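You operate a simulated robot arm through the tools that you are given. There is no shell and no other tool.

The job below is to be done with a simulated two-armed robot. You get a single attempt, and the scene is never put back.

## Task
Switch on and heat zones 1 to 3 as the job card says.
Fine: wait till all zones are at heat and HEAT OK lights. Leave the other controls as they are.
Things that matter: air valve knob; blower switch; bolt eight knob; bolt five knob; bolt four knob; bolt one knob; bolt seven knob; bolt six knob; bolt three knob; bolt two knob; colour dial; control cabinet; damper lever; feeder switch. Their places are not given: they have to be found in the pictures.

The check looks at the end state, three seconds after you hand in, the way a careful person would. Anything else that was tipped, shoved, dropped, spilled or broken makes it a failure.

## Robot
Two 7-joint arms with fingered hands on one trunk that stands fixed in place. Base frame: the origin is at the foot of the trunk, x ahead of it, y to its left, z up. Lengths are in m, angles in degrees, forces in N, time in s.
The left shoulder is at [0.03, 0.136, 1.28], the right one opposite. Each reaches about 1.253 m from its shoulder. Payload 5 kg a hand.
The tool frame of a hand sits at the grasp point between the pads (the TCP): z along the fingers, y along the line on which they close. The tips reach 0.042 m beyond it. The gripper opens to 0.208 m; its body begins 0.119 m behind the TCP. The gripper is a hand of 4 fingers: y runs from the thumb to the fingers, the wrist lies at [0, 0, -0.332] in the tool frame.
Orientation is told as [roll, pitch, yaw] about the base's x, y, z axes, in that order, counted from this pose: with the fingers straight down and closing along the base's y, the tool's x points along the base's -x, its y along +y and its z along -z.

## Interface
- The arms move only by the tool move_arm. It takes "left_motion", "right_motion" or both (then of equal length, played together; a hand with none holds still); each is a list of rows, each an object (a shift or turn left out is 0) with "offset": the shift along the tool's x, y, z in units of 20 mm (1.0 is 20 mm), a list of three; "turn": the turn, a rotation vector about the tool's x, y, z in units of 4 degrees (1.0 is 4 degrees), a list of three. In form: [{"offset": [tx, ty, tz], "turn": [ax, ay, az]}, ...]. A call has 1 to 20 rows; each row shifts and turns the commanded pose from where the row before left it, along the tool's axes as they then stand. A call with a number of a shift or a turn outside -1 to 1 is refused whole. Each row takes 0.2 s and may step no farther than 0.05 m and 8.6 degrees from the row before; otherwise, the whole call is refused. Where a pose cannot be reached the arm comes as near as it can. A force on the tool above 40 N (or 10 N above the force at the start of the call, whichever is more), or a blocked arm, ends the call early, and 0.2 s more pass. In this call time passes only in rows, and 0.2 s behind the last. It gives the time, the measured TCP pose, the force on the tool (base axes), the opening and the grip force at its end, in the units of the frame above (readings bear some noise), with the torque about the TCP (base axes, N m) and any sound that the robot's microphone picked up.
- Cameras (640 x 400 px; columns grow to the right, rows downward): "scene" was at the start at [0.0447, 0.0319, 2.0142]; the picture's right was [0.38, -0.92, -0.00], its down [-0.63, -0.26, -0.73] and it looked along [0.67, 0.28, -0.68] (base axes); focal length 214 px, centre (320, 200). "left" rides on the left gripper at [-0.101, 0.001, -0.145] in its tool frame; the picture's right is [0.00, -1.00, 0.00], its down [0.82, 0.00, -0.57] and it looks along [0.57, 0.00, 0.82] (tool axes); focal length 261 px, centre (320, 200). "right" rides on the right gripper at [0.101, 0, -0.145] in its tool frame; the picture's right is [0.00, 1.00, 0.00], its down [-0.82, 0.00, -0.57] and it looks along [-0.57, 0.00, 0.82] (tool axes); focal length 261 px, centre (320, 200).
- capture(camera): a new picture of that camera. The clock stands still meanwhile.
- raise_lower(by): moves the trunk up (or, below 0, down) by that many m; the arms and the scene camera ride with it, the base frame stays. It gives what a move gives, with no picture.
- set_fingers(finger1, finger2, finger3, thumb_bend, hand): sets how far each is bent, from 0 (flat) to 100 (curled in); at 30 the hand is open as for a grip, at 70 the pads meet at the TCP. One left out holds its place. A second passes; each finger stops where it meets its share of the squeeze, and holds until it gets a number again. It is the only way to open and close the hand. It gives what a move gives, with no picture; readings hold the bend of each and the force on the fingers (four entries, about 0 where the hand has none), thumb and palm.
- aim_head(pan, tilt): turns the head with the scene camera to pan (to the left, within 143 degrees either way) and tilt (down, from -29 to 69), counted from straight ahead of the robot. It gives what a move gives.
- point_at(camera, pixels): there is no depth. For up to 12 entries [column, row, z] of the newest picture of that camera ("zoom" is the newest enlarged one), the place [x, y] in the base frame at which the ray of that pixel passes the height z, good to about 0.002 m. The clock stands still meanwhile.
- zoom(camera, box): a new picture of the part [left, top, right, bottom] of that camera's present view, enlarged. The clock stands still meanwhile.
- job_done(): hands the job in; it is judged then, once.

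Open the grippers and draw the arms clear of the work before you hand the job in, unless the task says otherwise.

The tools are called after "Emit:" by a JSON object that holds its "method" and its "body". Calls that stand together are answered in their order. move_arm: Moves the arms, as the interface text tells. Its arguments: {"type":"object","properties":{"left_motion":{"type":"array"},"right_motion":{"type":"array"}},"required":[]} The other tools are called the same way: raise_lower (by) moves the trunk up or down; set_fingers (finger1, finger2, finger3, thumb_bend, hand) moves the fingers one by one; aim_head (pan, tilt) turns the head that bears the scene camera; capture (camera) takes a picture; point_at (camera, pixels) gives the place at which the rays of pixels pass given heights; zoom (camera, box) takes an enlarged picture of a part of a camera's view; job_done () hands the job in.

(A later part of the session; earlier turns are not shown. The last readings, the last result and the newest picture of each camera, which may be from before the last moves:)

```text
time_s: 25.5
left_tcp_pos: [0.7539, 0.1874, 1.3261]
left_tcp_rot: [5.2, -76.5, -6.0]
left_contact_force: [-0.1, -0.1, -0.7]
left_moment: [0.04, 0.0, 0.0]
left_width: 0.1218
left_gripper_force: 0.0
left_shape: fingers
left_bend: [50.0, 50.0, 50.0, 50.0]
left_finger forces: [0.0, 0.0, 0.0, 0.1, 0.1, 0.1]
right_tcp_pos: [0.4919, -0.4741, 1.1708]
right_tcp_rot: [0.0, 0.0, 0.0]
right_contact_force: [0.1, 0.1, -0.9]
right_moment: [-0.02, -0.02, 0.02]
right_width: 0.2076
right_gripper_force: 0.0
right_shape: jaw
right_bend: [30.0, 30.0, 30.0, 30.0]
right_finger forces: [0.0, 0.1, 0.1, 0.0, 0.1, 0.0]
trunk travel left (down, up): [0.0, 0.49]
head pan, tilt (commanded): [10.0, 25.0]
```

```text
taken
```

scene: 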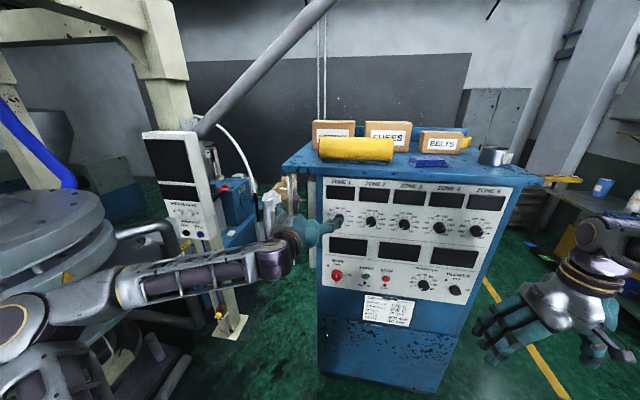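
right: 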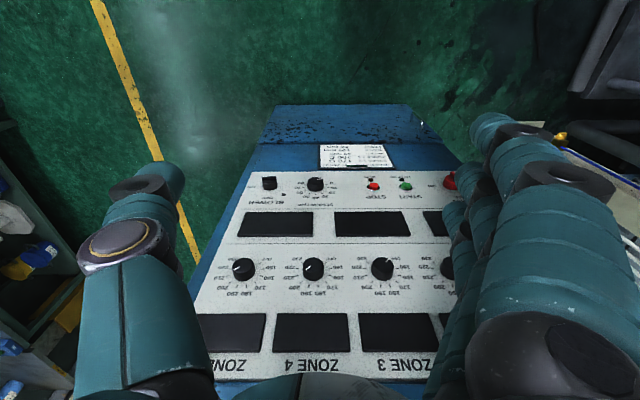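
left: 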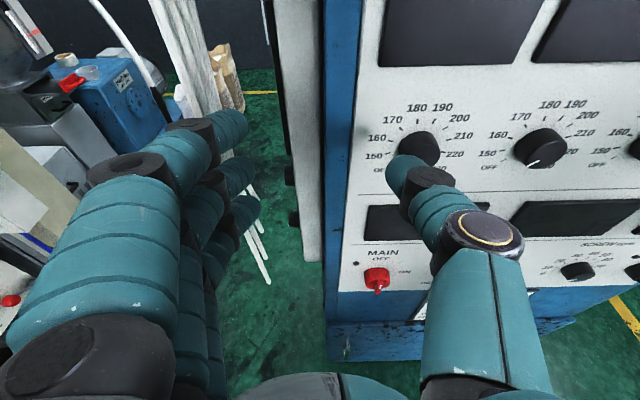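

The hand opening is 0.12 m and nothing is touched. I shift the hand 0.113 m to the right at this height so it stands before the zone 1 knob, still 0.08 m short of the panel.

Emit:
{"method": "move_arm", "body": {"left_motion": [{"offset": [0, -0.94, 0]}, {"offset": [0, -0.94, 0]}, {"offset": [0, -0.94, 0]}, {"offset": [0, -0.94, 0]}, {"offset": [0, -0.94, 0]}, {"offset": [0, -0.94, 0]}]}}

Emit:
{"method": "capture", "body": {"camera": "left"}}

Emit:
{"method": "capture", "body": {"camera": "scene"}}

```text
time_s: 26.9
left_tcp_pos: [0.7534, 0.0746, 1.3255]
left_tcp_rot: [5.2, -76.4, -6.0]
left_contact_force: [0.4, -0.3, -0.1]
left_moment: [0.03, -0.01, 0.06]
left_width: 0.1213
left_gripper_force: 0.0
left_shape: fingers
left_bend: [50.0, 50.0, 50.0, 50.0]
left_finger forces: [0.0, 0.0, 0.1, 0.0, 0.0, 0.0]
right_tcp_pos: [0.491, -0.4741, 1.1718]
right_tcp_rot: [-0.1, 0.0, 0.0]
right_contact_force: [0.5, -0.8, 0.2]
right_moment: [0.05, 0.06, -0.02]
right_width: 0.2081
right_gripper_force: 0.1
right_shape: jaw
right_bend: [30.0, 30.0, 30.0, 30.0]
right_finger forces: [0.1, 0.1, 0.1, 0.0, 0.0, 0.1]
trunk travel left (down, up): [0.0, 0.49]
head pan, tilt (commanded): [10.0, 25.0]
```

```text
taken
```

left: 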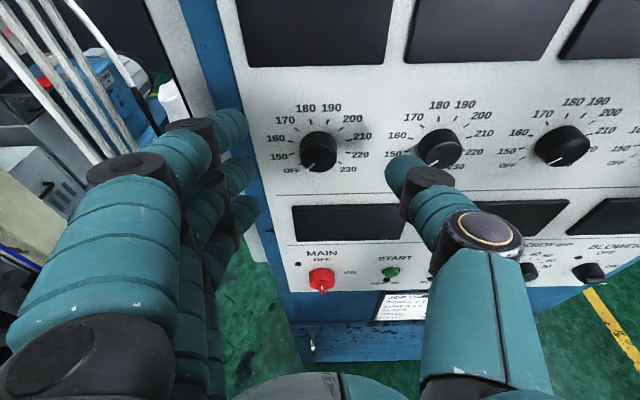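

```text
taken
```

scene: 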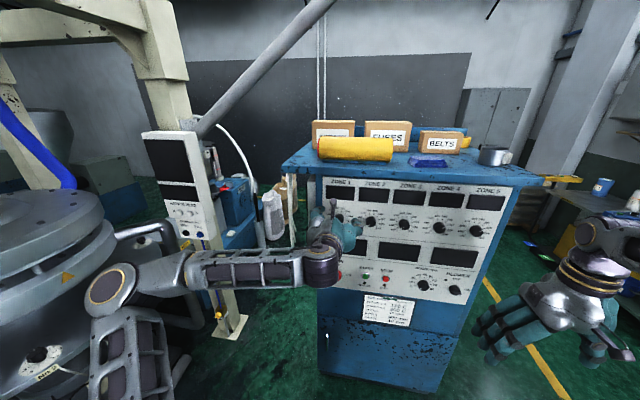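

Zone 1 sits at (318,150), straight ahead of the hand. Before I grip, I make a dry run of the wrist roll here in free air: +80 degrees about the tool's z.

Emit:
{"method": "move_arm", "body": {"left_motion": [{"turn": [0, 0, 1]}, {"turn": [0, 0, 1]}, {"turn": [0, 0, 1]}, {"turn": [0, 0, 1]}, {"turn": [0, 0, 1]}, {"turn": [0, 0, 1]}, {"turn": [0, 0, 1]}, {"turn": [0, 0, 1]}, {"turn": [0, 0, 1]}, {"turn": [0, 0, 1]}, {"turn": [0, 0, 1]}, {"turn": [0, 0, 1]}, {"turn": [0, 0, 1]}, {"turn": [0, 0, 1]}, {"turn": [0, 0, 1]}, {"turn": [0, 0, 1]}, {"turn": [0, 0, 1]}, {"turn": [0, 0, 1]}, {"turn": [0, 0, 1]}, {"turn": [0, 0, 1]}]}}

Emit:
{"method": "capture", "body": {"camera": "scene"}}

```text
time_s: 31.1
left_tcp_pos: [0.752, 0.0746, 1.327]
left_tcp_rot: [76.3, -8.4, -88.7]
left_contact_force: [-0.7, 0.6, 0.7]
left_moment: [0.02, 0.05, 0.0]
left_width: 0.1213
left_gripper_force: 0.0
left_shape: fingers
left_bend: [50.0, 50.0, 50.0, 50.0]
left_finger forces: [0.0, 0.1, 0.1, 0.0, 0.0, 0.0]
right_tcp_pos: [0.4899, -0.4746, 1.1711]
right_tcp_rot: [0.1, -0.1, 0.0]
right_contact_force: [1.1, -0.4, 0.0]
right_moment: [0.0, -0.01, 0.0]
right_width: 0.2077
right_gripper_force: 0.0
right_shape: jaw
right_bend: [30.0, 30.0, 30.0, 30.0]
right_finger forces: [0.0, 0.1, 0.0, 0.0, 0.0, 0.1]
trunk travel left (down, up): [0.0, 0.49]
head pan, tilt (commanded): [10.0, 25.0]
```

```text
taken
```

scene: 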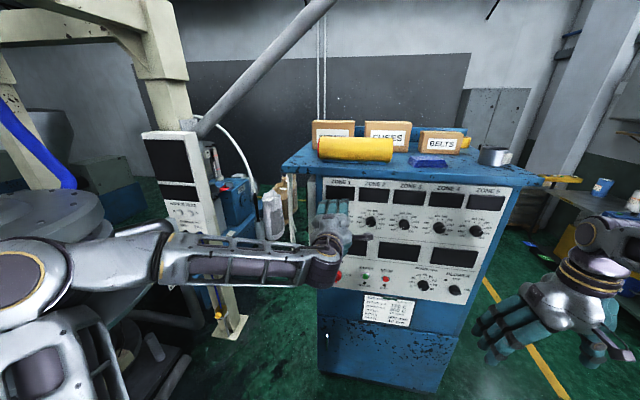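

The roll to +80 was reached without trouble. I turn it back by 80 degrees to begin the grip from the level pose.

Emit:
{"method": "move_arm", "body": {"left_motion": [{"turn": [0, 0, -1]}, {"turn": [0, 0, -1]}, {"turn": [0, 0, -1]}, {"turn": [0, 0, -1]}, {"turn": [0, 0, -1]}, {"turn": [0, 0, -1]}, {"turn": [0, 0, -1]}, {"turn": [0, 0, -1]}, {"turn": [0, 0, -1]}, {"turn": [0, 0, -1]}, {"turn": [0, 0, -1]}, {"turn": [0, 0, -1]}, {"turn": [0, 0, -1]}, {"turn": [0, 0, -1]}, {"turn": [0, 0, -1]}, {"turn": [0, 0, -1]}, {"turn": [0, 0, -1]}, {"turn": [0, 0, -1]}, {"turn": [0, 0, -1]}, {"turn": [0, 0, -1]}]}}

Emit:
{"method": "capture", "body": {"camera": "left"}}

```text
time_s: 35.3
left_tcp_pos: [0.7529, 0.0743, 1.325]
left_tcp_rot: [4.8, -76.5, -5.7]
left_contact_force: [0.2, -0.2, -0.2]
left_moment: [0.0, -0.02, 0.04]
left_width: 0.1214
left_gripper_force: 0.1
left_shape: fingers
left_bend: [50.0, 50.0, 50.0, 50.0]
left_finger forces: [0.0, 0.1, 0.1, 0.0, 0.0, 0.0]
right_tcp_pos: [0.4916, -0.4741, 1.1714]
right_tcp_rot: [0.0, 0.0, -0.1]
right_contact_force: [0.2, -0.2, 0.4]
right_moment: [0.0, 0.04, 0.03]
right_width: 0.2075
right_gripper_force: 0.1
right_shape: jaw
right_bend: [30.0, 30.0, 30.0, 30.0]
right_finger forces: [0.0, 0.0, 0.0, 0.0, 0.0, 0.1]
trunk travel left (down, up): [0.0, 0.49]
head pan, tilt (commanded): [10.0, 25.0]
```

```text
taken
```

left: 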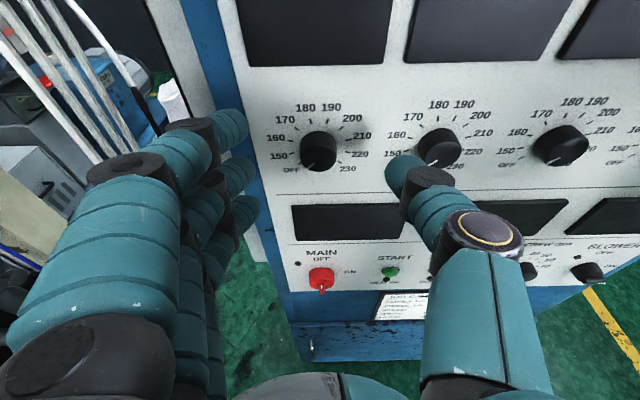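

Back at the level pose with zone 1 at (318,150). I move forward and down to the knob's height with the tips still about 2 cm short of the cap, pitching to about -81.

Emit:
{"method": "move_arm", "body": {"left_motion": [{"offset": [0.514, 0, 0.597], "turn": [0, -0.28, 0]}, {"offset": [0.526, 0, 0.586], "turn": [0, -0.28, 0]}, {"offset": [0.538, 0, 0.576], "turn": [0, -0.28, 0]}, {"offset": [0.549, 0, 0.566], "turn": [0, -0.28, 0]}]}}

Emit:
{"method": "capture", "body": {"camera": "left"}}

Emit:
{"method": "zoom", "body": {"camera": "scene", "box": [290, 170, 430, 260]}}

```text
time_s: 36.3
left_tcp_pos: [0.7905, 0.0747, 1.2738]
left_tcp_rot: [7.6, -80.8, -8.6]
left_contact_force: [-0.4, -0.3, -0.3]
left_moment: [0.02, 0.01, 0.01]
left_width: 0.1211
left_gripper_force: 0.0
left_shape: fingers
left_bend: [50.0, 50.0, 50.0, 50.0]
left_finger forces: [0.1, 0.0, 0.0, 0.0, 0.1, 0.0]
right_tcp_pos: [0.4933, -0.474, 1.1711]
right_tcp_rot: [0.0, 0.0, 0.0]
right_contact_force: [1.1, -0.2, 0.2]
right_moment: [0.0, -0.01, -0.01]
right_width: 0.2077
right_gripper_force: 0.0
right_shape: jaw
right_bend: [30.0, 30.0, 30.0, 30.0]
right_finger forces: [0.0, 0.1, 0.1, 0.0, 0.1, 0.0]
trunk travel left (down, up): [0.0, 0.49]
head pan, tilt (commanded): [10.0, 25.0]
```

```text
taken
```

left: 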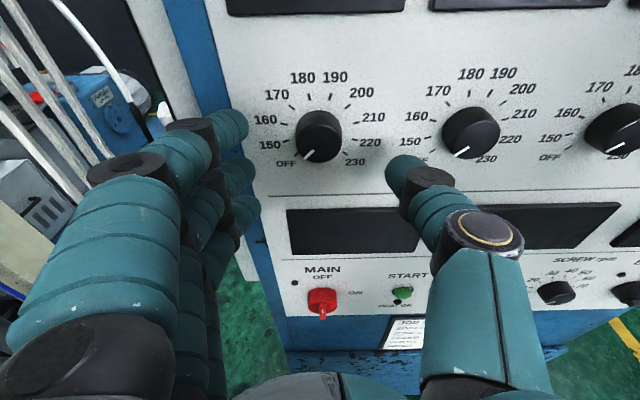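

```text
4.44 times, centred on (360, 215) of scene
```

zoom: 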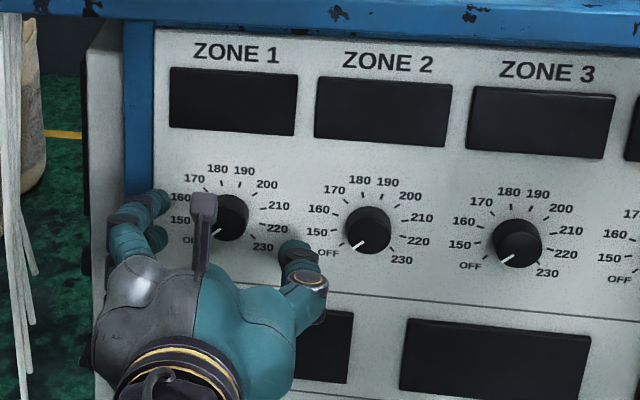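

The knob is at (318,135) and its dial labels "180|190" at (320,78), OFF (287,165), 230 (354,163). I take rays of these to check the knob's height against the hand's axis before closing in.

Emit:
{"method": "zoom", "body": {"camera": "left", "box": [250, 60, 390, 180]}}

Emit:
{"method": "point_at", "body": {"camera": "left", "pixels": [[320, 78, 1.35], [320, 78, 1.3], [287, 165, 1.25], [287, 165, 1.2], [354, 163, 1.25], [354, 163, 1.2], [319, 136, 1.3], [319, 136, 1.25], [322, 301, 1.0], [322, 301, 0.9]]}}

Emit:
{"method": "point_at", "body": {"camera": "scene", "pixels": [[341.3, 208.5, 1.35], [341.3, 208.5, 1.3], [347.2, 225.4, 1.25], [347.2, 225.4, 1.2]]}}

```text
3.33 times, centred on (320, 120) of left
```

zoom: 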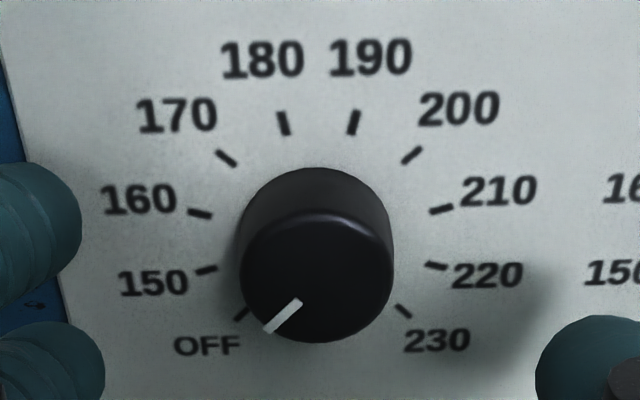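

```text
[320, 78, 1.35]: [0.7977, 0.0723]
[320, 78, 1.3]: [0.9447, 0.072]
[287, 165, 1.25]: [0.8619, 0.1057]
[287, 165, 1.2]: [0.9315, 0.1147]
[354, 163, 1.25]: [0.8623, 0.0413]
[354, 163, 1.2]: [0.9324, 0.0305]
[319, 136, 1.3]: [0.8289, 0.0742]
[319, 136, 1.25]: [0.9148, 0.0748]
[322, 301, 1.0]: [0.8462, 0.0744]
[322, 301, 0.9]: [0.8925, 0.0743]
```

```text
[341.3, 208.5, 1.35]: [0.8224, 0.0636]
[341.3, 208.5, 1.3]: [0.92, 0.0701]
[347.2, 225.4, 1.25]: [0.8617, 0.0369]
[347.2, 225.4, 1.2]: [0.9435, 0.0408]
```

The knob is about 38 mm wide, sticks out some 24 mm and is centred near (y 0.0735, z 1.277); only the middle finger and thumb can pinch it, the outer fingers sit 40 mm to either side. I curl fingers 1 and 3 in so they stay off the panel, and look.

Emit:
{"method": "set_fingers", "body": {"hand": "left", "finger1": 100, "finger3": 100}}

Emit:
{"method": "capture", "body": {"camera": "left"}}

Emit:
{"method": "zoom", "body": {"camera": "scene", "box": [290, 170, 430, 260]}}

```text
time_s: 37.3
left_tcp_pos: [0.7887, 0.0747, 1.273]
left_tcp_rot: [7.5, -80.8, -8.5]
left_contact_force: [0.1, 0.1, -0.4]
left_moment: [-0.01, -0.02, 0.01]
left_width: 0.0845
left_gripper_force: 0.1
left_shape: fingers
left_bend: [100.0, 50.0, 100.0, 50.0]
left_finger forces: [0.0, 0.0, 0.0, 0.0, 0.1, 0.0]
right_tcp_pos: [0.4912, -0.4744, 1.1714]
right_tcp_rot: [0.0, 0.0, 0.0]
right_contact_force: [0.4, -0.6, 0.4]
right_moment: [0.03, 0.01, -0.01]
right_width: 0.2077
right_gripper_force: 0.0
right_shape: jaw
right_bend: [30.0, 30.0, 30.0, 30.0]
right_finger forces: [0.0, 0.1, 0.0, 0.1, 0.0, 0.1]
trunk travel left (down, up): [0.0, 0.49]
head pan, tilt (commanded): [10.0, 25.0]
```

```text
taken
```

left: 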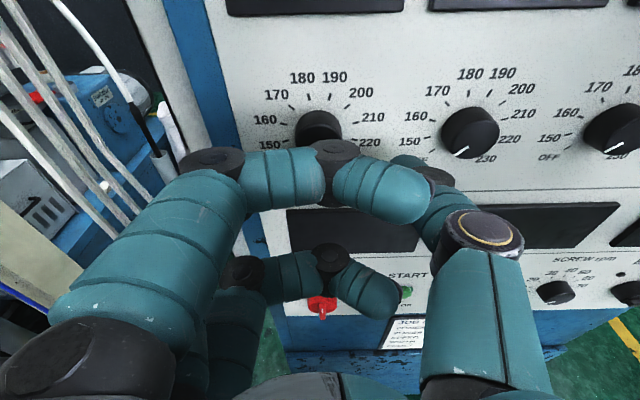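

```text
4.44 times, centred on (360, 215) of scene
```

zoom: 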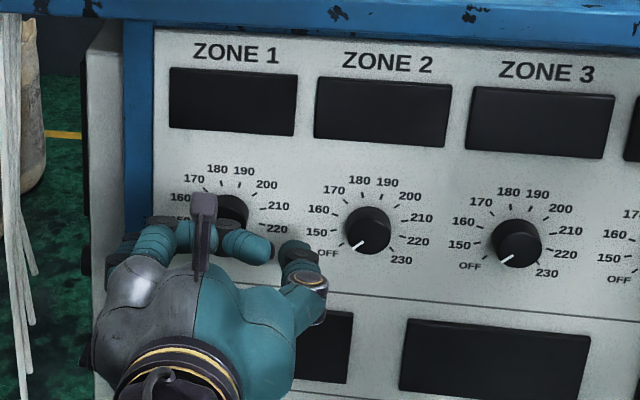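

The curled fingers stay behind the TCP plane, so they clear the knob. I now close in along +x by 36 mm with a slight rise and pitch to about -85, so the open thumb and middle finger straddle the knob.

Emit:
{"method": "move_arm", "body": {"left_motion": [{"offset": [-0.145, -0.02, 0.44], "turn": [0, -0.27, 0]}, {"offset": [-0.138, -0.02, 0.442], "turn": [0, -0.27, 0]}, {"offset": [-0.13, -0.02, 0.444], "turn": [0, -0.27, 0]}, {"offset": [-0.122, -0.02, 0.446], "turn": [0, -0.27, 0]}]}}

Emit:
{"method": "capture", "body": {"camera": "left"}}

Emit:
{"method": "zoom", "body": {"camera": "scene", "box": [290, 170, 430, 260]}}

```text
time_s: 38.3
left_tcp_pos: [0.8256, 0.0717, 1.2783]
left_tcp_rot: [13.8, -85.1, -14.8]
left_contact_force: [-0.3, -0.3, 0.2]
left_moment: [0.01, 0.02, -0.03]
left_width: 0.0848
left_gripper_force: 0.0
left_shape: fingers
left_bend: [100.0, 50.0, 100.0, 50.0]
left_finger forces: [0.1, 0.0, 0.0, 0.1, 0.0, 0.0]
right_tcp_pos: [0.4896, -0.4746, 1.1721]
right_tcp_rot: [0.0, 0.0, 0.0]
right_contact_force: [-0.4, 0.2, 0.8]
right_moment: [0.0, 0.02, 0.0]
right_width: 0.208
right_gripper_force: 0.1
right_shape: jaw
right_bend: [30.0, 30.0, 30.0, 30.0]
right_finger forces: [0.0, 0.0, 0.0, 0.1, 0.1, 0.0]
trunk travel left (down, up): [0.0, 0.49]
head pan, tilt (commanded): [10.0, 25.0]
```

```text
taken
```

left: 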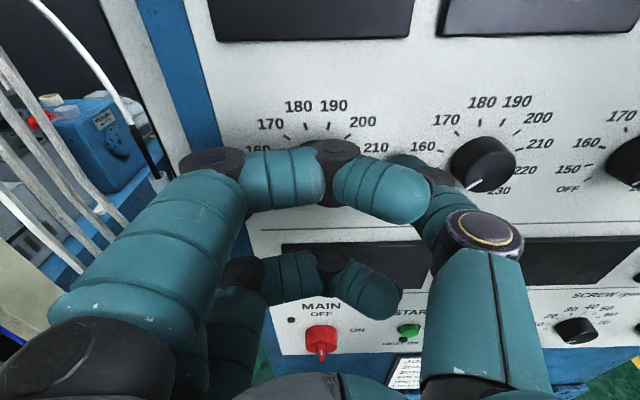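

```text
4.44 times, centred on (360, 215) of scene
```

zoom: 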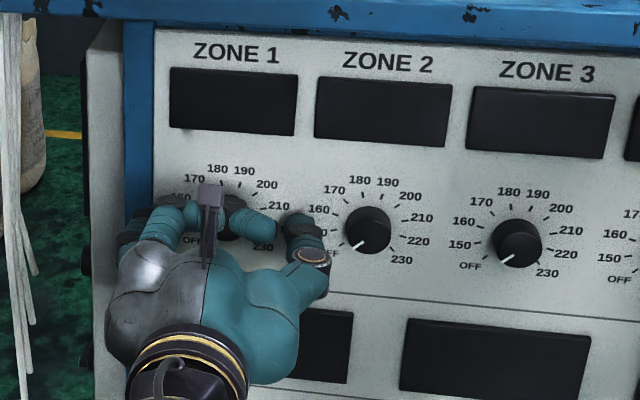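

The hand straddles the knob with no contact (TCP 0.8256, 0.0717, 1.2783). I close the middle finger and thumb onto it.

Emit:
{"method": "set_fingers", "body": {"hand": "left", "finger2": 70, "thumb_bend": 70}}

Emit:
{"method": "capture", "body": {"camera": "left"}}

```text
time_s: 39.3
left_tcp_pos: [0.825, 0.0716, 1.2782]
left_tcp_rot: [14.3, -85.0, -15.2]
left_contact_force: [5.3, -4.4, 2.5]
left_moment: [0.0, -0.11, 0.04]
left_width: 0.0734
left_gripper_force: 10.4
left_shape: fingers
left_bend: [100.0, 62.0, 100.0, 67.0]
left_finger forces: [0.0, 9.3, 0.1, 0.1, 12.3, 0.0]
right_tcp_pos: [0.4916, -0.4752, 1.1718]
right_tcp_rot: [0.0, 0.1, 0.0]
right_contact_force: [0.8, 0.6, 0.1]
right_moment: [0.02, 0.01, -0.02]
right_width: 0.2076
right_gripper_force: 0.1
right_shape: jaw
right_bend: [30.0, 30.0, 30.0, 30.0]
right_finger forces: [0.0, 0.0, 0.0, 0.1, 0.1, 0.1]
trunk travel left (down, up): [0.0, 0.49]
head pan, tilt (commanded): [10.0, 25.0]
```

```text
taken
```

left: 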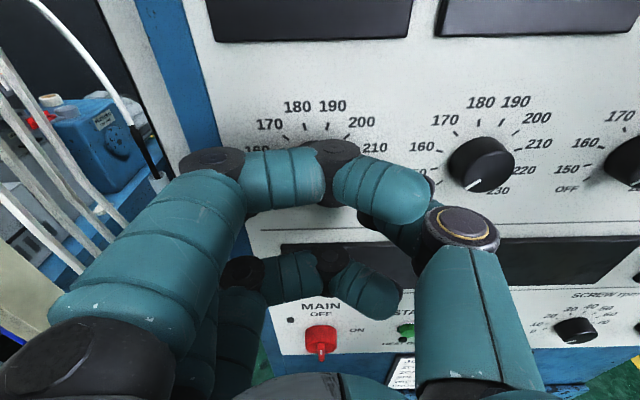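

The grip took hold, but unevenly (finger 62, thumb 67), so the knob sits a few mm towards +y of the hand's axis. I open slightly, shift +4 mm in y and close again to be concentric.

Emit:
{"method": "set_fingers", "body": {"hand": "left", "finger2": 54, "thumb_bend": 54}}

Emit:
{"method": "move_arm", "body": {"left_motion": [{"offset": [0, 0.2, 0]}]}}

Emit:
{"method": "set_fingers", "body": {"hand": "left", "finger2": 70, "thumb_bend": 70}}

```text
time_s: 40.3
left_tcp_pos: [0.8246, 0.0729, 1.2793]
left_tcp_rot: [14.0, -85.0, -15.0]
left_contact_force: [-0.3, 0.4, -0.1]
left_moment: [-0.04, -0.02, -0.04]
left_width: 0.0809
left_gripper_force: 0.1
left_shape: fingers
left_bend: [100.0, 54.0, 100.0, 54.0]
left_finger forces: [0.0, 0.1, 0.1, 0.1, 0.0, 0.0]
right_tcp_pos: [0.4907, -0.473, 1.1702]
right_tcp_rot: [0.0, 0.0, 0.0]
right_contact_force: [-0.9, -0.2, 0.6]
right_moment: [0.01, 0.02, 0.02]
right_width: 0.2078
right_gripper_force: 0.2
right_shape: jaw
right_bend: [30.0, 30.0, 30.0, 30.0]
right_finger forces: [0.0, 0.1, 0.0, 0.1, 0.0, 0.0]
trunk travel left (down, up): [0.0, 0.49]
head pan, tilt (commanded): [10.0, 25.0]
```

```text
time_s: 40.7
left_tcp_pos: [0.8256, 0.0779, 1.2789]
left_tcp_rot: [13.7, -85.1, -14.7]
left_contact_force: [-0.1, 0.9, 0.3]
left_moment: [0.0, 0.03, -0.04]
left_width: 0.0809
left_gripper_force: 0.2
left_shape: fingers
left_bend: [100.0, 54.0, 100.0, 54.0]
left_finger forces: [0.1, 0.0, 0.1, 0.0, 0.0, 0.0]
right_tcp_pos: [0.4909, -0.4731, 1.1718]
right_tcp_rot: [0.0, 0.0, 0.0]
right_contact_force: [-0.2, 0.4, 0.6]
right_moment: [-0.01, -0.01, -0.01]
right_width: 0.2078
right_gripper_force: 0.0
right_shape: jaw
right_bend: [30.0, 30.0, 30.0, 30.0]
right_finger forces: [0.1, 0.0, 0.0, 0.0, 0.0, 0.0]
trunk travel left (down, up): [0.0, 0.49]
head pan, tilt (commanded): [10.0, 25.0]
```

```text
time_s: 41.7
left_tcp_pos: [0.8251, 0.0751, 1.2791]
left_tcp_rot: [14.3, -85.0, -15.4]
left_contact_force: [6.2, -8.3, 1.4]
left_moment: [-0.03, -0.03, -0.05]
left_width: 0.0742
left_gripper_force: 12.6
left_shape: fingers
left_bend: [100.0, 63.0, 100.0, 66.0]
left_finger forces: [0.1, 8.8, 0.0, 0.0, 16.6, 0.0]
right_tcp_pos: [0.4911, -0.4751, 1.1705]
right_tcp_rot: [0.0, -0.1, 0.1]
right_contact_force: [-0.3, -0.8, 0.1]
right_moment: [-0.03, 0.0, 0.02]
right_width: 0.2078
right_gripper_force: 0.1
right_shape: jaw
right_bend: [30.0, 30.0, 30.0, 30.0]
right_finger forces: [0.0, 0.0, 0.0, 0.1, 0.0, 0.1]
trunk travel left (down, up): [0.0, 0.49]
head pan, tilt (commanded): [10.0, 25.0]
```

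The grip is now nearer to even (63/66) with 12 N squeeze. I turn +40 degrees about the tool's z and watch force and torque.

Emit:
{"method": "move_arm", "body": {"left_motion": [{"turn": [0, 0, 1]}, {"turn": [0, 0, 1]}, {"turn": [0, 0, 1]}, {"turn": [0, 0, 1]}, {"turn": [0, 0, 1]}, {"turn": [0, 0, 1]}, {"turn": [0, 0, 1]}, {"turn": [0, 0, 1]}, {"turn": [0, 0, 1]}, {"turn": [0, 0, 1]}]}}

Emit:
{"method": "capture", "body": {"camera": "left"}}

Emit:
{"method": "zoom", "body": {"camera": "scene", "box": [290, 170, 430, 260]}}

```text
time_s: 43.9
left_tcp_pos: [0.8263, 0.0759, 1.2794]
left_tcp_rot: [82.7, -48.6, -85.5]
left_contact_force: [4.6, -7.7, -3.2]
left_moment: [-0.02, -0.11, 0.01]
left_width: 0.0743
left_gripper_force: 14.0
left_shape: fingers
left_bend: [100.0, 63.0, 100.0, 66.0]
left_finger forces: [0.1, 10.0, 0.0, 0.1, 16.7, 0.0]
right_tcp_pos: [0.492, -0.4757, 1.1723]
right_tcp_rot: [0.0, -0.1, 0.0]
right_contact_force: [0.3, -0.2, 1.0]
right_moment: [-0.01, 0.03, 0.01]
right_width: 0.208
right_gripper_force: 0.0
right_shape: jaw
right_bend: [30.0, 30.0, 30.0, 30.0]
right_finger forces: [0.0, 0.0, 0.1, 0.1, 0.1, 0.0]
trunk travel left (down, up): [0.0, 0.49]
head pan, tilt (commanded): [10.0, 25.0]
```

```text
taken
```

left: 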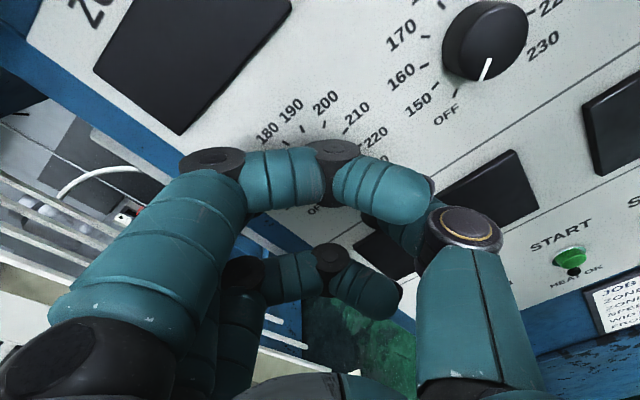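

```text
4.44 times, centred on (360, 215) of scene
```

zoom: 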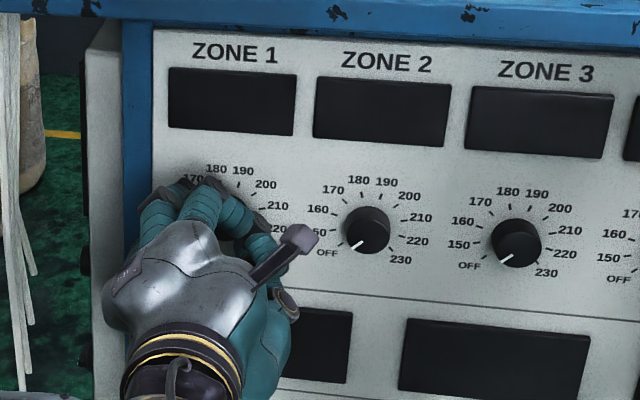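

Forces stay steady while the hand turned 40 degrees. I turn the remaining 50 degrees.

Emit:
{"method": "move_arm", "body": {"left_motion": [{"turn": [0, 0, 1]}, {"turn": [0, 0, 1]}, {"turn": [0, 0, 1]}, {"turn": [0, 0, 1]}, {"turn": [0, 0, 1]}, {"turn": [0, 0, 1]}, {"turn": [0, 0, 1]}, {"turn": [0, 0, 1]}, {"turn": [0, 0, 1]}, {"turn": [0, 0, 1]}, {"turn": [0, 0, 1]}, {"turn": [0, 0, 1]}, {"turn": [0, 0, 0.5]}]}}

Emit:
{"method": "capture", "body": {"camera": "left"}}

Emit:
{"method": "zoom", "body": {"camera": "scene", "box": [290, 170, 430, 260]}}

```text
time_s: 46.7
left_tcp_pos: [0.8267, 0.0748, 1.2785]
left_tcp_rot: [85.1, 1.3, -91.1]
left_contact_force: [-4.9, -10.4, -11.6]
left_moment: [-0.08, 0.19, -0.25]
left_width: 0.0745
left_gripper_force: 14.5
left_shape: fingers
left_bend: [100.0, 63.0, 100.0, 66.0]
left_finger forces: [0.1, 8.9, 0.0, 0.0, 20.2, 0.0]
right_tcp_pos: [0.4913, -0.474, 1.1717]
right_tcp_rot: [-0.1, 0.0, 0.0]
right_contact_force: [0.8, 0.0, -0.3]
right_moment: [0.02, 0.02, -0.02]
right_width: 0.2076
right_gripper_force: 0.2
right_shape: jaw
right_bend: [30.0, 30.0, 30.0, 30.0]
right_finger forces: [0.0, 0.0, 0.0, 0.0, 0.0, 0.0]
trunk travel left (down, up): [0.0, 0.49]
head pan, tilt (commanded): [10.0, 25.0]
```

```text
taken
```

left: 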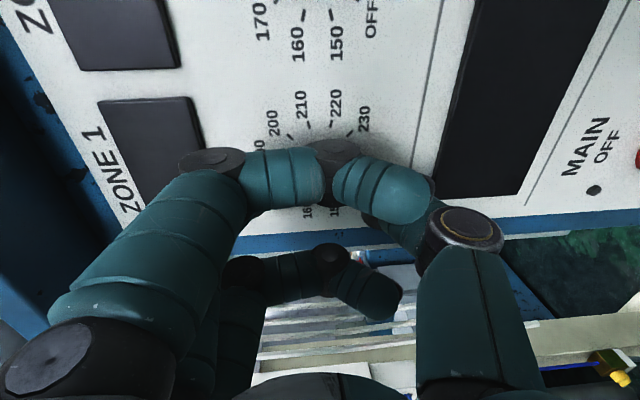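

```text
4.44 times, centred on (360, 215) of scene
```

zoom: 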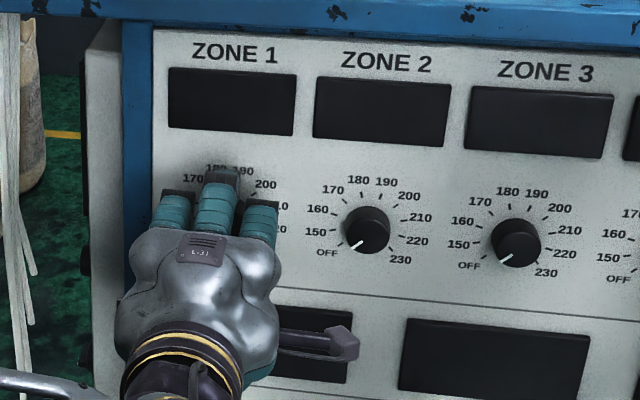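

The full quarter turn is done with modest forces. I release the knob and back off along -x to read its pointer.

Emit:
{"method": "set_fingers", "body": {"hand": "left", "finger2": 50, "thumb_bend": 50}}

Emit:
{"method": "move_arm", "body": {"left_motion": [{"offset": [0, 0, -0.7]}, {"offset": [0, 0, -0.7]}, {"offset": [0, 0.4, -0.7]}, {"offset": [0, 0.8, -0.4]}, {"offset": [0, 0.8, -0.4]}]}}

Emit:
{"method": "capture", "body": {"camera": "left"}}

Emit:
{"method": "zoom", "body": {"camera": "scene", "box": [290, 170, 430, 260]}}

```text
time_s: 47.7
left_tcp_pos: [0.8242, 0.0767, 1.281]
left_tcp_rot: [85.3, 1.2, -91.2]
left_contact_force: [-14.4, 3.0, -1.1]
left_moment: [-0.17, -0.63, 0.23]
left_width: 0.0845
left_gripper_force: 6.0
left_shape: fingers
left_bend: [100.0, 52.0, 100.0, 50.0]
left_finger forces: [0.0, 13.7, 0.1, 0.0, 0.1, 0.1]
right_tcp_pos: [0.4895, -0.4738, 1.1721]
right_tcp_rot: [-0.1, -0.1, -0.1]
right_contact_force: [-0.3, -0.1, -0.3]
right_moment: [0.02, -0.04, 0.0]
right_width: 0.2081
right_gripper_force: 0.1
right_shape: jaw
right_bend: [30.0, 30.0, 30.0, 30.0]
right_finger forces: [0.1, 0.1, 0.0, 0.0, 0.0, 0.1]
trunk travel left (down, up): [0.0, 0.49]
head pan, tilt (commanded): [10.0, 25.0]
```

```text
time_s: 48.9
left_tcp_pos: [0.7707, 0.0739, 1.3263]
left_tcp_rot: [85.3, 1.2, -91.0]
left_contact_force: [-0.9, -0.2, 0.7]
left_moment: [0.0, 0.0, 0.02]
left_width: 0.0843
left_gripper_force: 0.1
left_shape: fingers
left_bend: [100.0, 50.0, 100.0, 50.0]
left_finger forces: [0.1, 0.1, 0.1, 0.1, 0.1, 0.0]
right_tcp_pos: [0.4906, -0.4742, 1.1721]
right_tcp_rot: [0.0, 0.0, -0.1]
right_contact_force: [0.1, -0.1, 0.5]
right_moment: [0.02, -0.1, -0.04]
right_width: 0.2077
right_gripper_force: 0.1
right_shape: jaw
right_bend: [30.0, 30.0, 30.0, 30.0]
right_finger forces: [0.0, 0.1, 0.1, 0.1, 0.0, 0.0]
trunk travel left (down, up): [0.0, 0.49]
head pan, tilt (commanded): [10.0, 25.0]
```

```text
taken
```

left: 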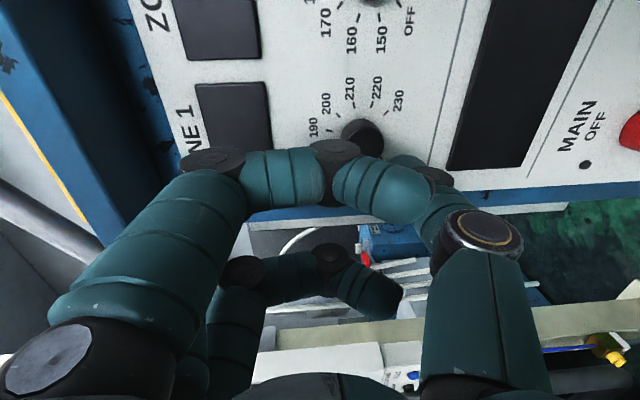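

```text
4.44 times, centred on (360, 215) of scene
```

zoom: 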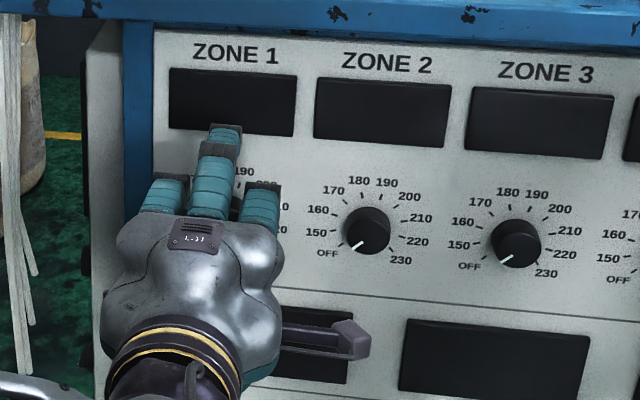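

The hand is clear; the opening finger had lightly touched the panel, so next time I open less before backing off. I roll the hand back by 80 degrees at this standoff.

Emit:
{"method": "move_arm", "body": {"left_motion": [{"turn": [0, 0, -1]}, {"turn": [0, 0, -1]}, {"turn": [0, 0, -1]}, {"turn": [0, 0, -1]}, {"turn": [0, 0, -1]}, {"turn": [0, 0, -1]}, {"turn": [0, 0, -1]}, {"turn": [0, 0, -1]}, {"turn": [0, 0, -1]}, {"turn": [0, 0, -1]}, {"turn": [0, 0, -1]}, {"turn": [0, 0, -1]}, {"turn": [0, 0, -1]}, {"turn": [0, 0, -1]}, {"turn": [0, 0, -1]}, {"turn": [0, 0, -1]}, {"turn": [0, 0, -1]}, {"turn": [0, 0, -1]}, {"turn": [0, 0, -1]}, {"turn": [0, 0, -1]}]}}

Emit:
{"method": "capture", "body": {"camera": "left"}}

```text
time_s: 53.1
left_tcp_pos: [0.7707, 0.0751, 1.3254]
left_tcp_rot: [66.5, -77.9, -67.9]
left_contact_force: [-0.4, -0.4, 0.2]
left_moment: [0.0, 0.03, -0.09]
left_width: 0.0843
left_gripper_force: 0.1
left_shape: fingers
left_bend: [100.0, 50.0, 100.0, 50.0]
left_finger forces: [0.2, 0.0, 0.0, 0.1, 0.1, 0.1]
right_tcp_pos: [0.4908, -0.4734, 1.1711]
right_tcp_rot: [-0.1, 0.0, -0.1]
right_contact_force: [0.0, 0.2, -0.3]
right_moment: [-0.01, 0.0, 0.03]
right_width: 0.2079
right_gripper_force: 0.1
right_shape: jaw
right_bend: [30.0, 30.0, 30.0, 30.0]
right_finger forces: [0.0, 0.0, 0.1, 0.0, 0.1, 0.1]
trunk travel left (down, up): [0.0, 0.49]
head pan, tilt (commanded): [10.0, 25.0]
```

```text
taken
```

left: 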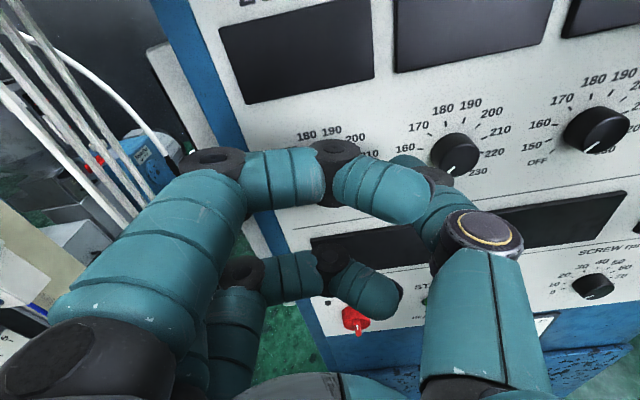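

A further 11 degrees of roll remain; then I shift right by 0.135 m to stand before zone 2, which also uncovers zone 1.

Emit:
{"method": "move_arm", "body": {"left_motion": [{"turn": [0, 0, -1]}, {"turn": [0, 0, -1]}, {"turn": [0, 0, -0.75]}, {"offset": [0, -0.96, 0]}, {"offset": [0, -0.96, 0]}, {"offset": [0, -0.96, 0]}, {"offset": [0, -0.96, 0]}, {"offset": [0, -0.96, 0]}, {"offset": [0, -0.96, 0]}, {"offset": [0, -0.96, 0]}]}}

Emit:
{"method": "capture", "body": {"camera": "left"}}

Emit:
{"method": "zoom", "body": {"camera": "scene", "box": [300, 170, 440, 260]}}

Emit:
{"method": "capture", "body": {"camera": "scene"}}

```text
time_s: 55.3
left_tcp_pos: [0.7691, -0.06, 1.3248]
left_tcp_rot: [2.7, -85.3, -3.6]
left_contact_force: [-0.6, -0.2, -0.3]
left_moment: [-0.01, -0.03, 0.04]
left_width: 0.0842
left_gripper_force: 0.0
left_shape: fingers
left_bend: [100.0, 50.0, 100.0, 50.0]
left_finger forces: [0.1, 0.0, 0.0, 0.1, 0.0, 0.0]
right_tcp_pos: [0.4921, -0.4752, 1.1701]
right_tcp_rot: [0.0, 0.0, -0.1]
right_contact_force: [1.0, -1.2, -0.3]
right_moment: [0.09, 0.03, -0.04]
right_width: 0.2079
right_gripper_force: 0.1
right_shape: jaw
right_bend: [30.0, 30.0, 30.0, 30.0]
right_finger forces: [0.0, 0.0, 0.0, 0.0, 0.0, 0.0]
trunk travel left (down, up): [0.0, 0.49]
head pan, tilt (commanded): [10.0, 25.0]
```

```text
taken
```

left: 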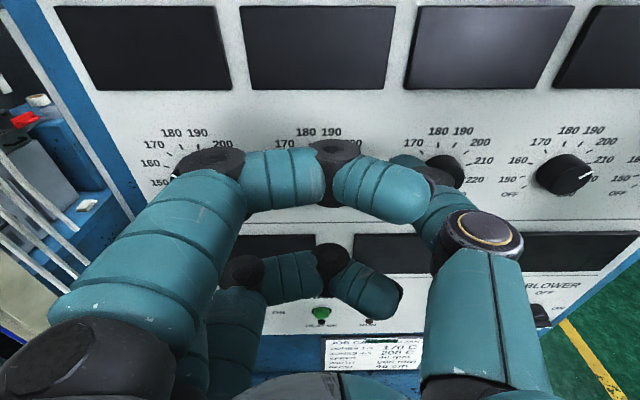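

```text
4.44 times, centred on (370, 215) of scene
```

zoom: 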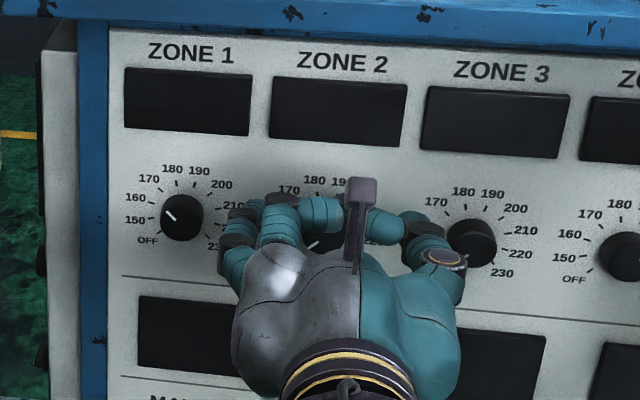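

```text
taken
```

scene: 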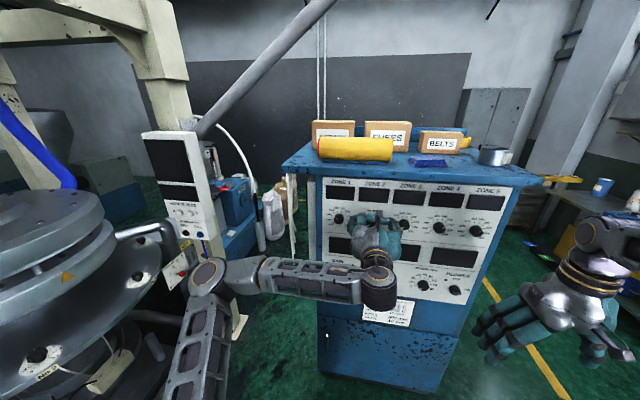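

Zone 1's pointer now points up-left at (170,214) in the enlargement. I enlarge further to read it against the 170 tick.

Emit:
{"method": "zoom", "body": {"camera": "scene", "box": [320, 195, 365, 230]}}

Emit:
{"method": "zoom", "body": {"camera": "left", "box": [120, 110, 260, 210]}}

```text
11.43 times, centred on (342, 212) of scene
```

zoom: 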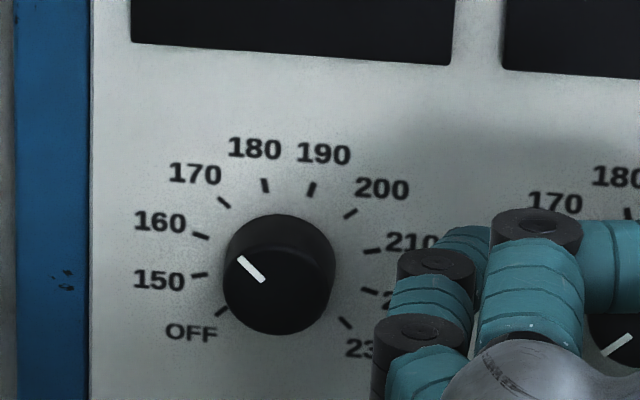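

```text
4.00 times, centred on (190, 160) of left
```

zoom: 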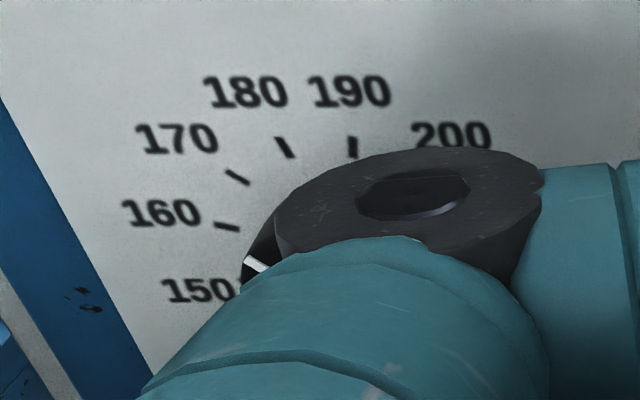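

Zone 1's pointer lies along the 170 tick (about 169-170). Zone 2 is next: I go down and forward to a standoff just short of the knob at (y -0.0605, z 1.278).

Emit:
{"method": "move_arm", "body": {"left_motion": [{"offset": [0.735, -0.01, 0.412]}, {"offset": [0.735, -0.01, 0.412]}, {"offset": [0.735, -0.01, 0.412]}]}}

Emit:
{"method": "capture", "body": {"camera": "left"}}

Emit:
{"method": "zoom", "body": {"camera": "scene", "box": [320, 180, 440, 260]}}

```text
time_s: 56.1
left_tcp_pos: [0.7897, -0.0612, 1.2762]
left_tcp_rot: [2.1, -85.2, -3.2]
left_contact_force: [1.3, 0.2, 0.7]
left_moment: [-0.05, -0.01, -0.01]
left_width: 0.0844
left_gripper_force: 0.0
left_shape: fingers
left_bend: [100.0, 50.0, 100.0, 50.0]
left_finger forces: [0.0, 0.0, 0.1, 0.1, 0.0, 0.1]
right_tcp_pos: [0.4916, -0.4737, 1.1715]
right_tcp_rot: [0.0, 0.0, 0.1]
right_contact_force: [0.8, -0.7, -0.5]
right_moment: [0.0, 0.06, 0.03]
right_width: 0.208
right_gripper_force: 0.0
right_shape: jaw
right_bend: [30.0, 30.0, 30.0, 30.0]
right_finger forces: [0.0, 0.0, 0.1, 0.0, 0.1, 0.0]
trunk travel left (down, up): [0.0, 0.49]
head pan, tilt (commanded): [10.0, 25.0]
```

```text
taken
```

left: 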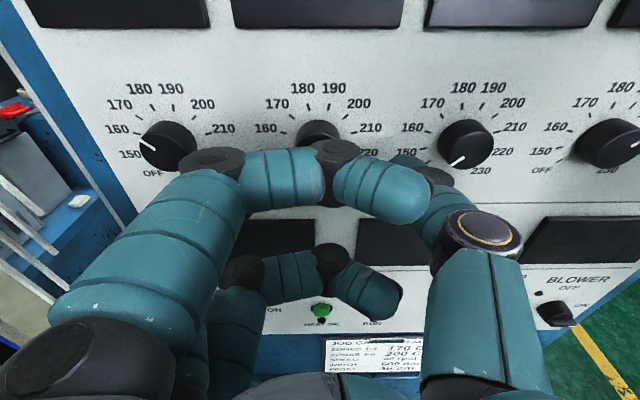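

```text
5.00 times, centred on (380, 220) of scene
```

zoom: 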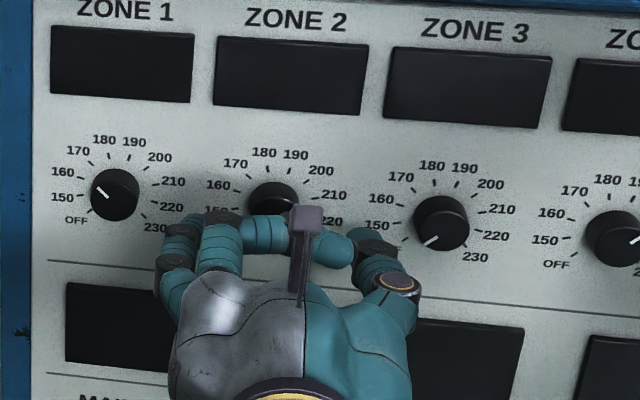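

Zone 2's dial is centred at column 319, straight ahead. I close in by 36 mm while levelling the hand to about -89.

Emit:
{"method": "move_arm", "body": {"left_motion": [{"offset": [-0.07, 0.02, 0.6], "turn": [0, -0.33, 0]}, {"offset": [-0.055, 0.02, 0.6], "turn": [0, -0.33, 0]}, {"offset": [-0.04, 0.02, 0.6], "turn": [0, -0.33, 0]}]}}

Emit:
{"method": "set_fingers", "body": {"hand": "left", "finger2": 70, "thumb_bend": 70}}

Emit:
{"method": "capture", "body": {"camera": "left"}}

```text
time_s: 56.9
left_tcp_pos: [0.8232, -0.0562, 1.2888]
left_tcp_rot: [16.4, -88.3, -17.6]
left_contact_force: [-0.1, -0.6, 0.5]
left_moment: [0.01, 0.01, 0.0]
left_width: 0.0843
left_gripper_force: 0.1
left_shape: fingers
left_bend: [100.0, 50.0, 100.0, 50.0]
left_finger forces: [0.0, 0.0, 0.0, 0.0, 0.1, 0.0]
left hand out of reach, approached as far as the arm can: row 3
right_tcp_pos: [0.4908, -0.4733, 1.171]
right_tcp_rot: [0.0, -0.1, 0.0]
right_contact_force: [-0.4, 0.2, 0.5]
right_moment: [-0.02, -0.01, 0.01]
right_width: 0.2076
right_gripper_force: 0.1
right_shape: jaw
right_bend: [30.0, 30.0, 30.0, 30.0]
right_finger forces: [0.0, 0.0, 0.0, 0.0, 0.0, 0.0]
trunk travel left (down, up): [0.0, 0.49]
head pan, tilt (commanded): [10.0, 25.0]
```

```text
time_s: 57.9
left_tcp_pos: [0.8238, -0.0577, 1.2905]
left_tcp_rot: [17.2, -88.3, -18.2]
left_contact_force: [4.2, -8.8, 7.3]
left_moment: [-0.17, -0.24, -0.22]
left_width: 0.0735
left_gripper_force: 10.4
left_shape: fingers
left_bend: [100.0, 65.0, 100.0, 66.0]
left_finger forces: [0.1, 6.6, 0.0, 0.0, 14.8, 0.0]
right_tcp_pos: [0.4887, -0.4749, 1.1714]
right_tcp_rot: [0.1, -0.1, 0.0]
right_contact_force: [0.2, 0.4, 0.3]
right_moment: [0.0, -0.01, 0.0]
right_width: 0.208
right_gripper_force: 0.0
right_shape: jaw
right_bend: [30.0, 30.0, 30.0, 30.0]
right_finger forces: [0.0, 0.0, 0.1, 0.1, 0.1, 0.0]
trunk travel left (down, up): [0.0, 0.49]
head pan, tilt (commanded): [10.0, 25.0]
```

```text
taken
```

left: 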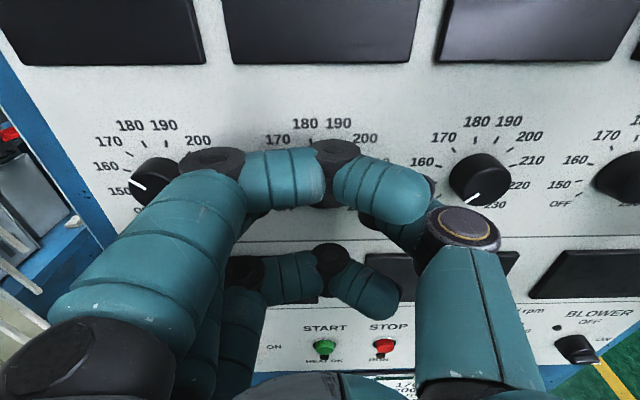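

Row 3 was out of reach near level and left the hand 13 mm too high on the knob. I open again, back off straight, and will redo it at pitch -85, which worked for zone 1.

Emit:
{"method": "set_fingers", "body": {"hand": "left", "finger2": 52, "thumb_bend": 52}}

Emit:
{"method": "move_arm", "body": {"left_motion": [{"offset": [0, 0, -0.6]}, {"offset": [0, 0, -0.6]}, {"offset": [0.2, -0.08, -0.4], "turn": [0, 0.4, 0]}, {"offset": [0.2, -0.08, 0], "turn": [0, 0.4, 0]}]}}

Emit:
{"method": "capture", "body": {"camera": "left"}}

```text
time_s: 58.9
left_tcp_pos: [0.824, -0.0564, 1.2913]
left_tcp_rot: [15.7, -88.3, -16.8]
left_contact_force: [0.2, 1.0, -0.5]
left_moment: [0.0, 0.0, -0.04]
left_width: 0.0825
left_gripper_force: 0.1
left_shape: fingers
left_bend: [100.0, 52.0, 100.0, 52.0]
left_finger forces: [0.1, 0.0, 0.1, 0.0, 0.0, 0.0]
right_tcp_pos: [0.4909, -0.4737, 1.1723]
right_tcp_rot: [0.0, 0.1, 0.0]
right_contact_force: [-0.1, 0.0, 0.2]
right_moment: [-0.02, -0.01, 0.02]
right_width: 0.2078
right_gripper_force: 0.1
right_shape: jaw
right_bend: [30.0, 30.0, 30.0, 30.0]
right_finger forces: [0.0, 0.0, 0.1, 0.0, 0.1, 0.1]
trunk travel left (down, up): [0.0, 0.49]
head pan, tilt (commanded): [10.0, 25.0]
```

```text
time_s: 59.9
left_tcp_pos: [0.7923, -0.0588, 1.2813]
left_tcp_rot: [2.8, -85.9, -3.8]
left_contact_force: [-0.5, -0.5, -0.4]
left_moment: [0.0, 0.01, 0.0]
left_width: 0.0828
left_gripper_force: 0.0
left_shape: fingers
left_bend: [100.0, 52.0, 100.0, 52.0]
left_finger forces: [0.1, 0.0, 0.0, 0.1, 0.0, 0.0]
right_tcp_pos: [0.4902, -0.4733, 1.1716]
right_tcp_rot: [-0.1, 0.0, 0.0]
right_contact_force: [0.0, -0.1, 0.2]
right_moment: [0.01, -0.01, -0.01]
right_width: 0.2081
right_gripper_force: 0.0
right_shape: jaw
right_bend: [30.0, 30.0, 30.0, 30.0]
right_finger forces: [0.0, 0.0, 0.0, 0.0, 0.0, 0.0]
trunk travel left (down, up): [0.0, 0.49]
head pan, tilt (commanded): [10.0, 25.0]
```

```text
taken
```

left: 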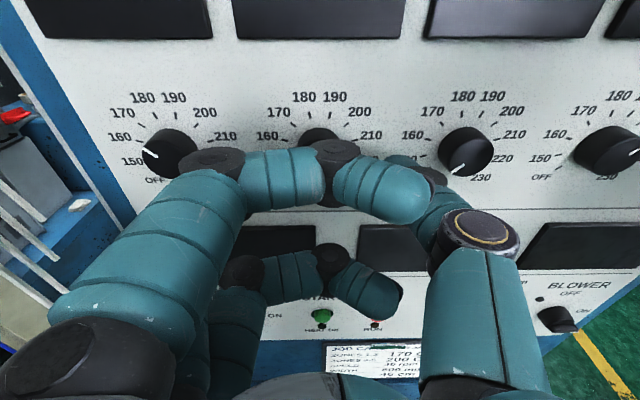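

The hand is back at standoff (0.792,-0.059,1.281). I approach again straight along +x with the pitch kept near -85, then check the pose before closing.

Emit:
{"method": "move_arm", "body": {"left_motion": [{"offset": [0, -0.03, 0.56], "turn": [0, 0.15, 0]}, {"offset": [0, -0.03, 0.56], "turn": [0, 0.15, 0]}, {"offset": [0, -0.03, 0.56], "turn": [0, 0.15, 0]}]}}

```text
time_s: 60.7
left_tcp_pos: [0.8256, -0.061, 1.2801]
left_tcp_rot: [2.1, -84.3, -3.1]
left_contact_force: [-0.8, -0.6, -0.1]
left_moment: [0.01, 0.03, 0.04]
left_width: 0.083
left_gripper_force: 0.2
left_shape: fingers
left_bend: [100.0, 52.0, 100.0, 52.0]
left_finger forces: [0.1, 0.6, 0.0, 0.0, 0.0, 0.0]
right_tcp_pos: [0.4906, -0.4733, 1.1716]
right_tcp_rot: [-0.1, 0.1, 0.1]
right_contact_force: [-0.3, 0.4, 0.8]
right_moment: [0.0, -0.03, -0.02]
right_width: 0.2078
right_gripper_force: 0.1
right_shape: jaw
right_bend: [30.0, 30.0, 30.0, 30.0]
right_finger forces: [0.1, 0.0, 0.1, 0.0, 0.0, 0.1]
trunk travel left (down, up): [0.0, 0.49]
head pan, tilt (commanded): [10.0, 25.0]
```

The pose is as wanted, (0.8256,-0.061,1.2801), with no contact. I close the middle finger and thumb on the zone 2 knob.

Emit:
{"method": "set_fingers", "body": {"hand": "left", "finger2": 70, "thumb_bend": 70}}

Emit:
{"method": "move_arm", "body": {"left_motion": [{"turn": [0, 0, 1]}, {"turn": [0, 0, 1]}, {"turn": [0, 0, 1]}, {"turn": [0, 0, 1]}, {"turn": [0, 0, 1]}, {"turn": [0, 0, 1]}, {"turn": [0, 0, 1]}, {"turn": [0, 0, 1]}]}}

Emit:
{"method": "capture", "body": {"camera": "left"}}

```text
time_s: 61.7
left_tcp_pos: [0.8264, -0.0622, 1.2802]
left_tcp_rot: [2.1, -84.3, -3.1]
left_contact_force: [5.2, -4.0, 1.7]
left_moment: [-0.02, -0.06, 0.05]
left_width: 0.0736
left_gripper_force: 11.6
left_shape: fingers
left_bend: [100.0, 62.0, 100.0, 67.0]
left_finger forces: [0.0, 9.3, 0.0, 0.0, 12.9, 0.0]
right_tcp_pos: [0.4924, -0.4746, 1.1715]
right_tcp_rot: [0.0, 0.0, 0.0]
right_contact_force: [0.3, 0.7, 0.0]
right_moment: [0.01, 0.0, 0.02]
right_width: 0.2079
right_gripper_force: 0.1
right_shape: jaw
right_bend: [30.0, 30.0, 30.0, 30.0]
right_finger forces: [0.1, 0.0, 0.0, 0.0, 0.1, 0.1]
trunk travel left (down, up): [0.0, 0.49]
head pan, tilt (commanded): [10.0, 25.0]
```

```text
time_s: 63.5
left_tcp_pos: [0.8267, -0.0616, 1.2777]
left_tcp_rot: [79.0, -57.3, -81.7]
left_contact_force: [5.8, -5.7, -0.6]
left_moment: [-0.07, -0.17, 0.04]
left_width: 0.0738
left_gripper_force: 11.5
left_shape: fingers
left_bend: [100.0, 62.0, 100.0, 66.0]
left_finger forces: [0.0, 9.2, 0.0, 0.0, 13.9, 0.0]
right_tcp_pos: [0.4903, -0.4739, 1.1712]
right_tcp_rot: [0.0, 0.0, 0.0]
right_contact_force: [-0.2, -0.9, 0.4]
right_moment: [0.03, -0.01, 0.01]
right_width: 0.2079
right_gripper_force: 0.0
right_shape: jaw
right_bend: [30.0, 30.0, 30.0, 30.0]
right_finger forces: [0.0, 0.0, 0.0, 0.1, 0.1, 0.1]
trunk travel left (down, up): [0.0, 0.49]
head pan, tilt (commanded): [10.0, 25.0]
```

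```text
taken
```

left: 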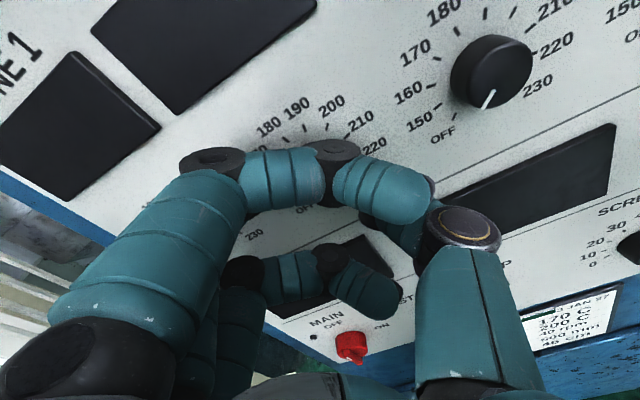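

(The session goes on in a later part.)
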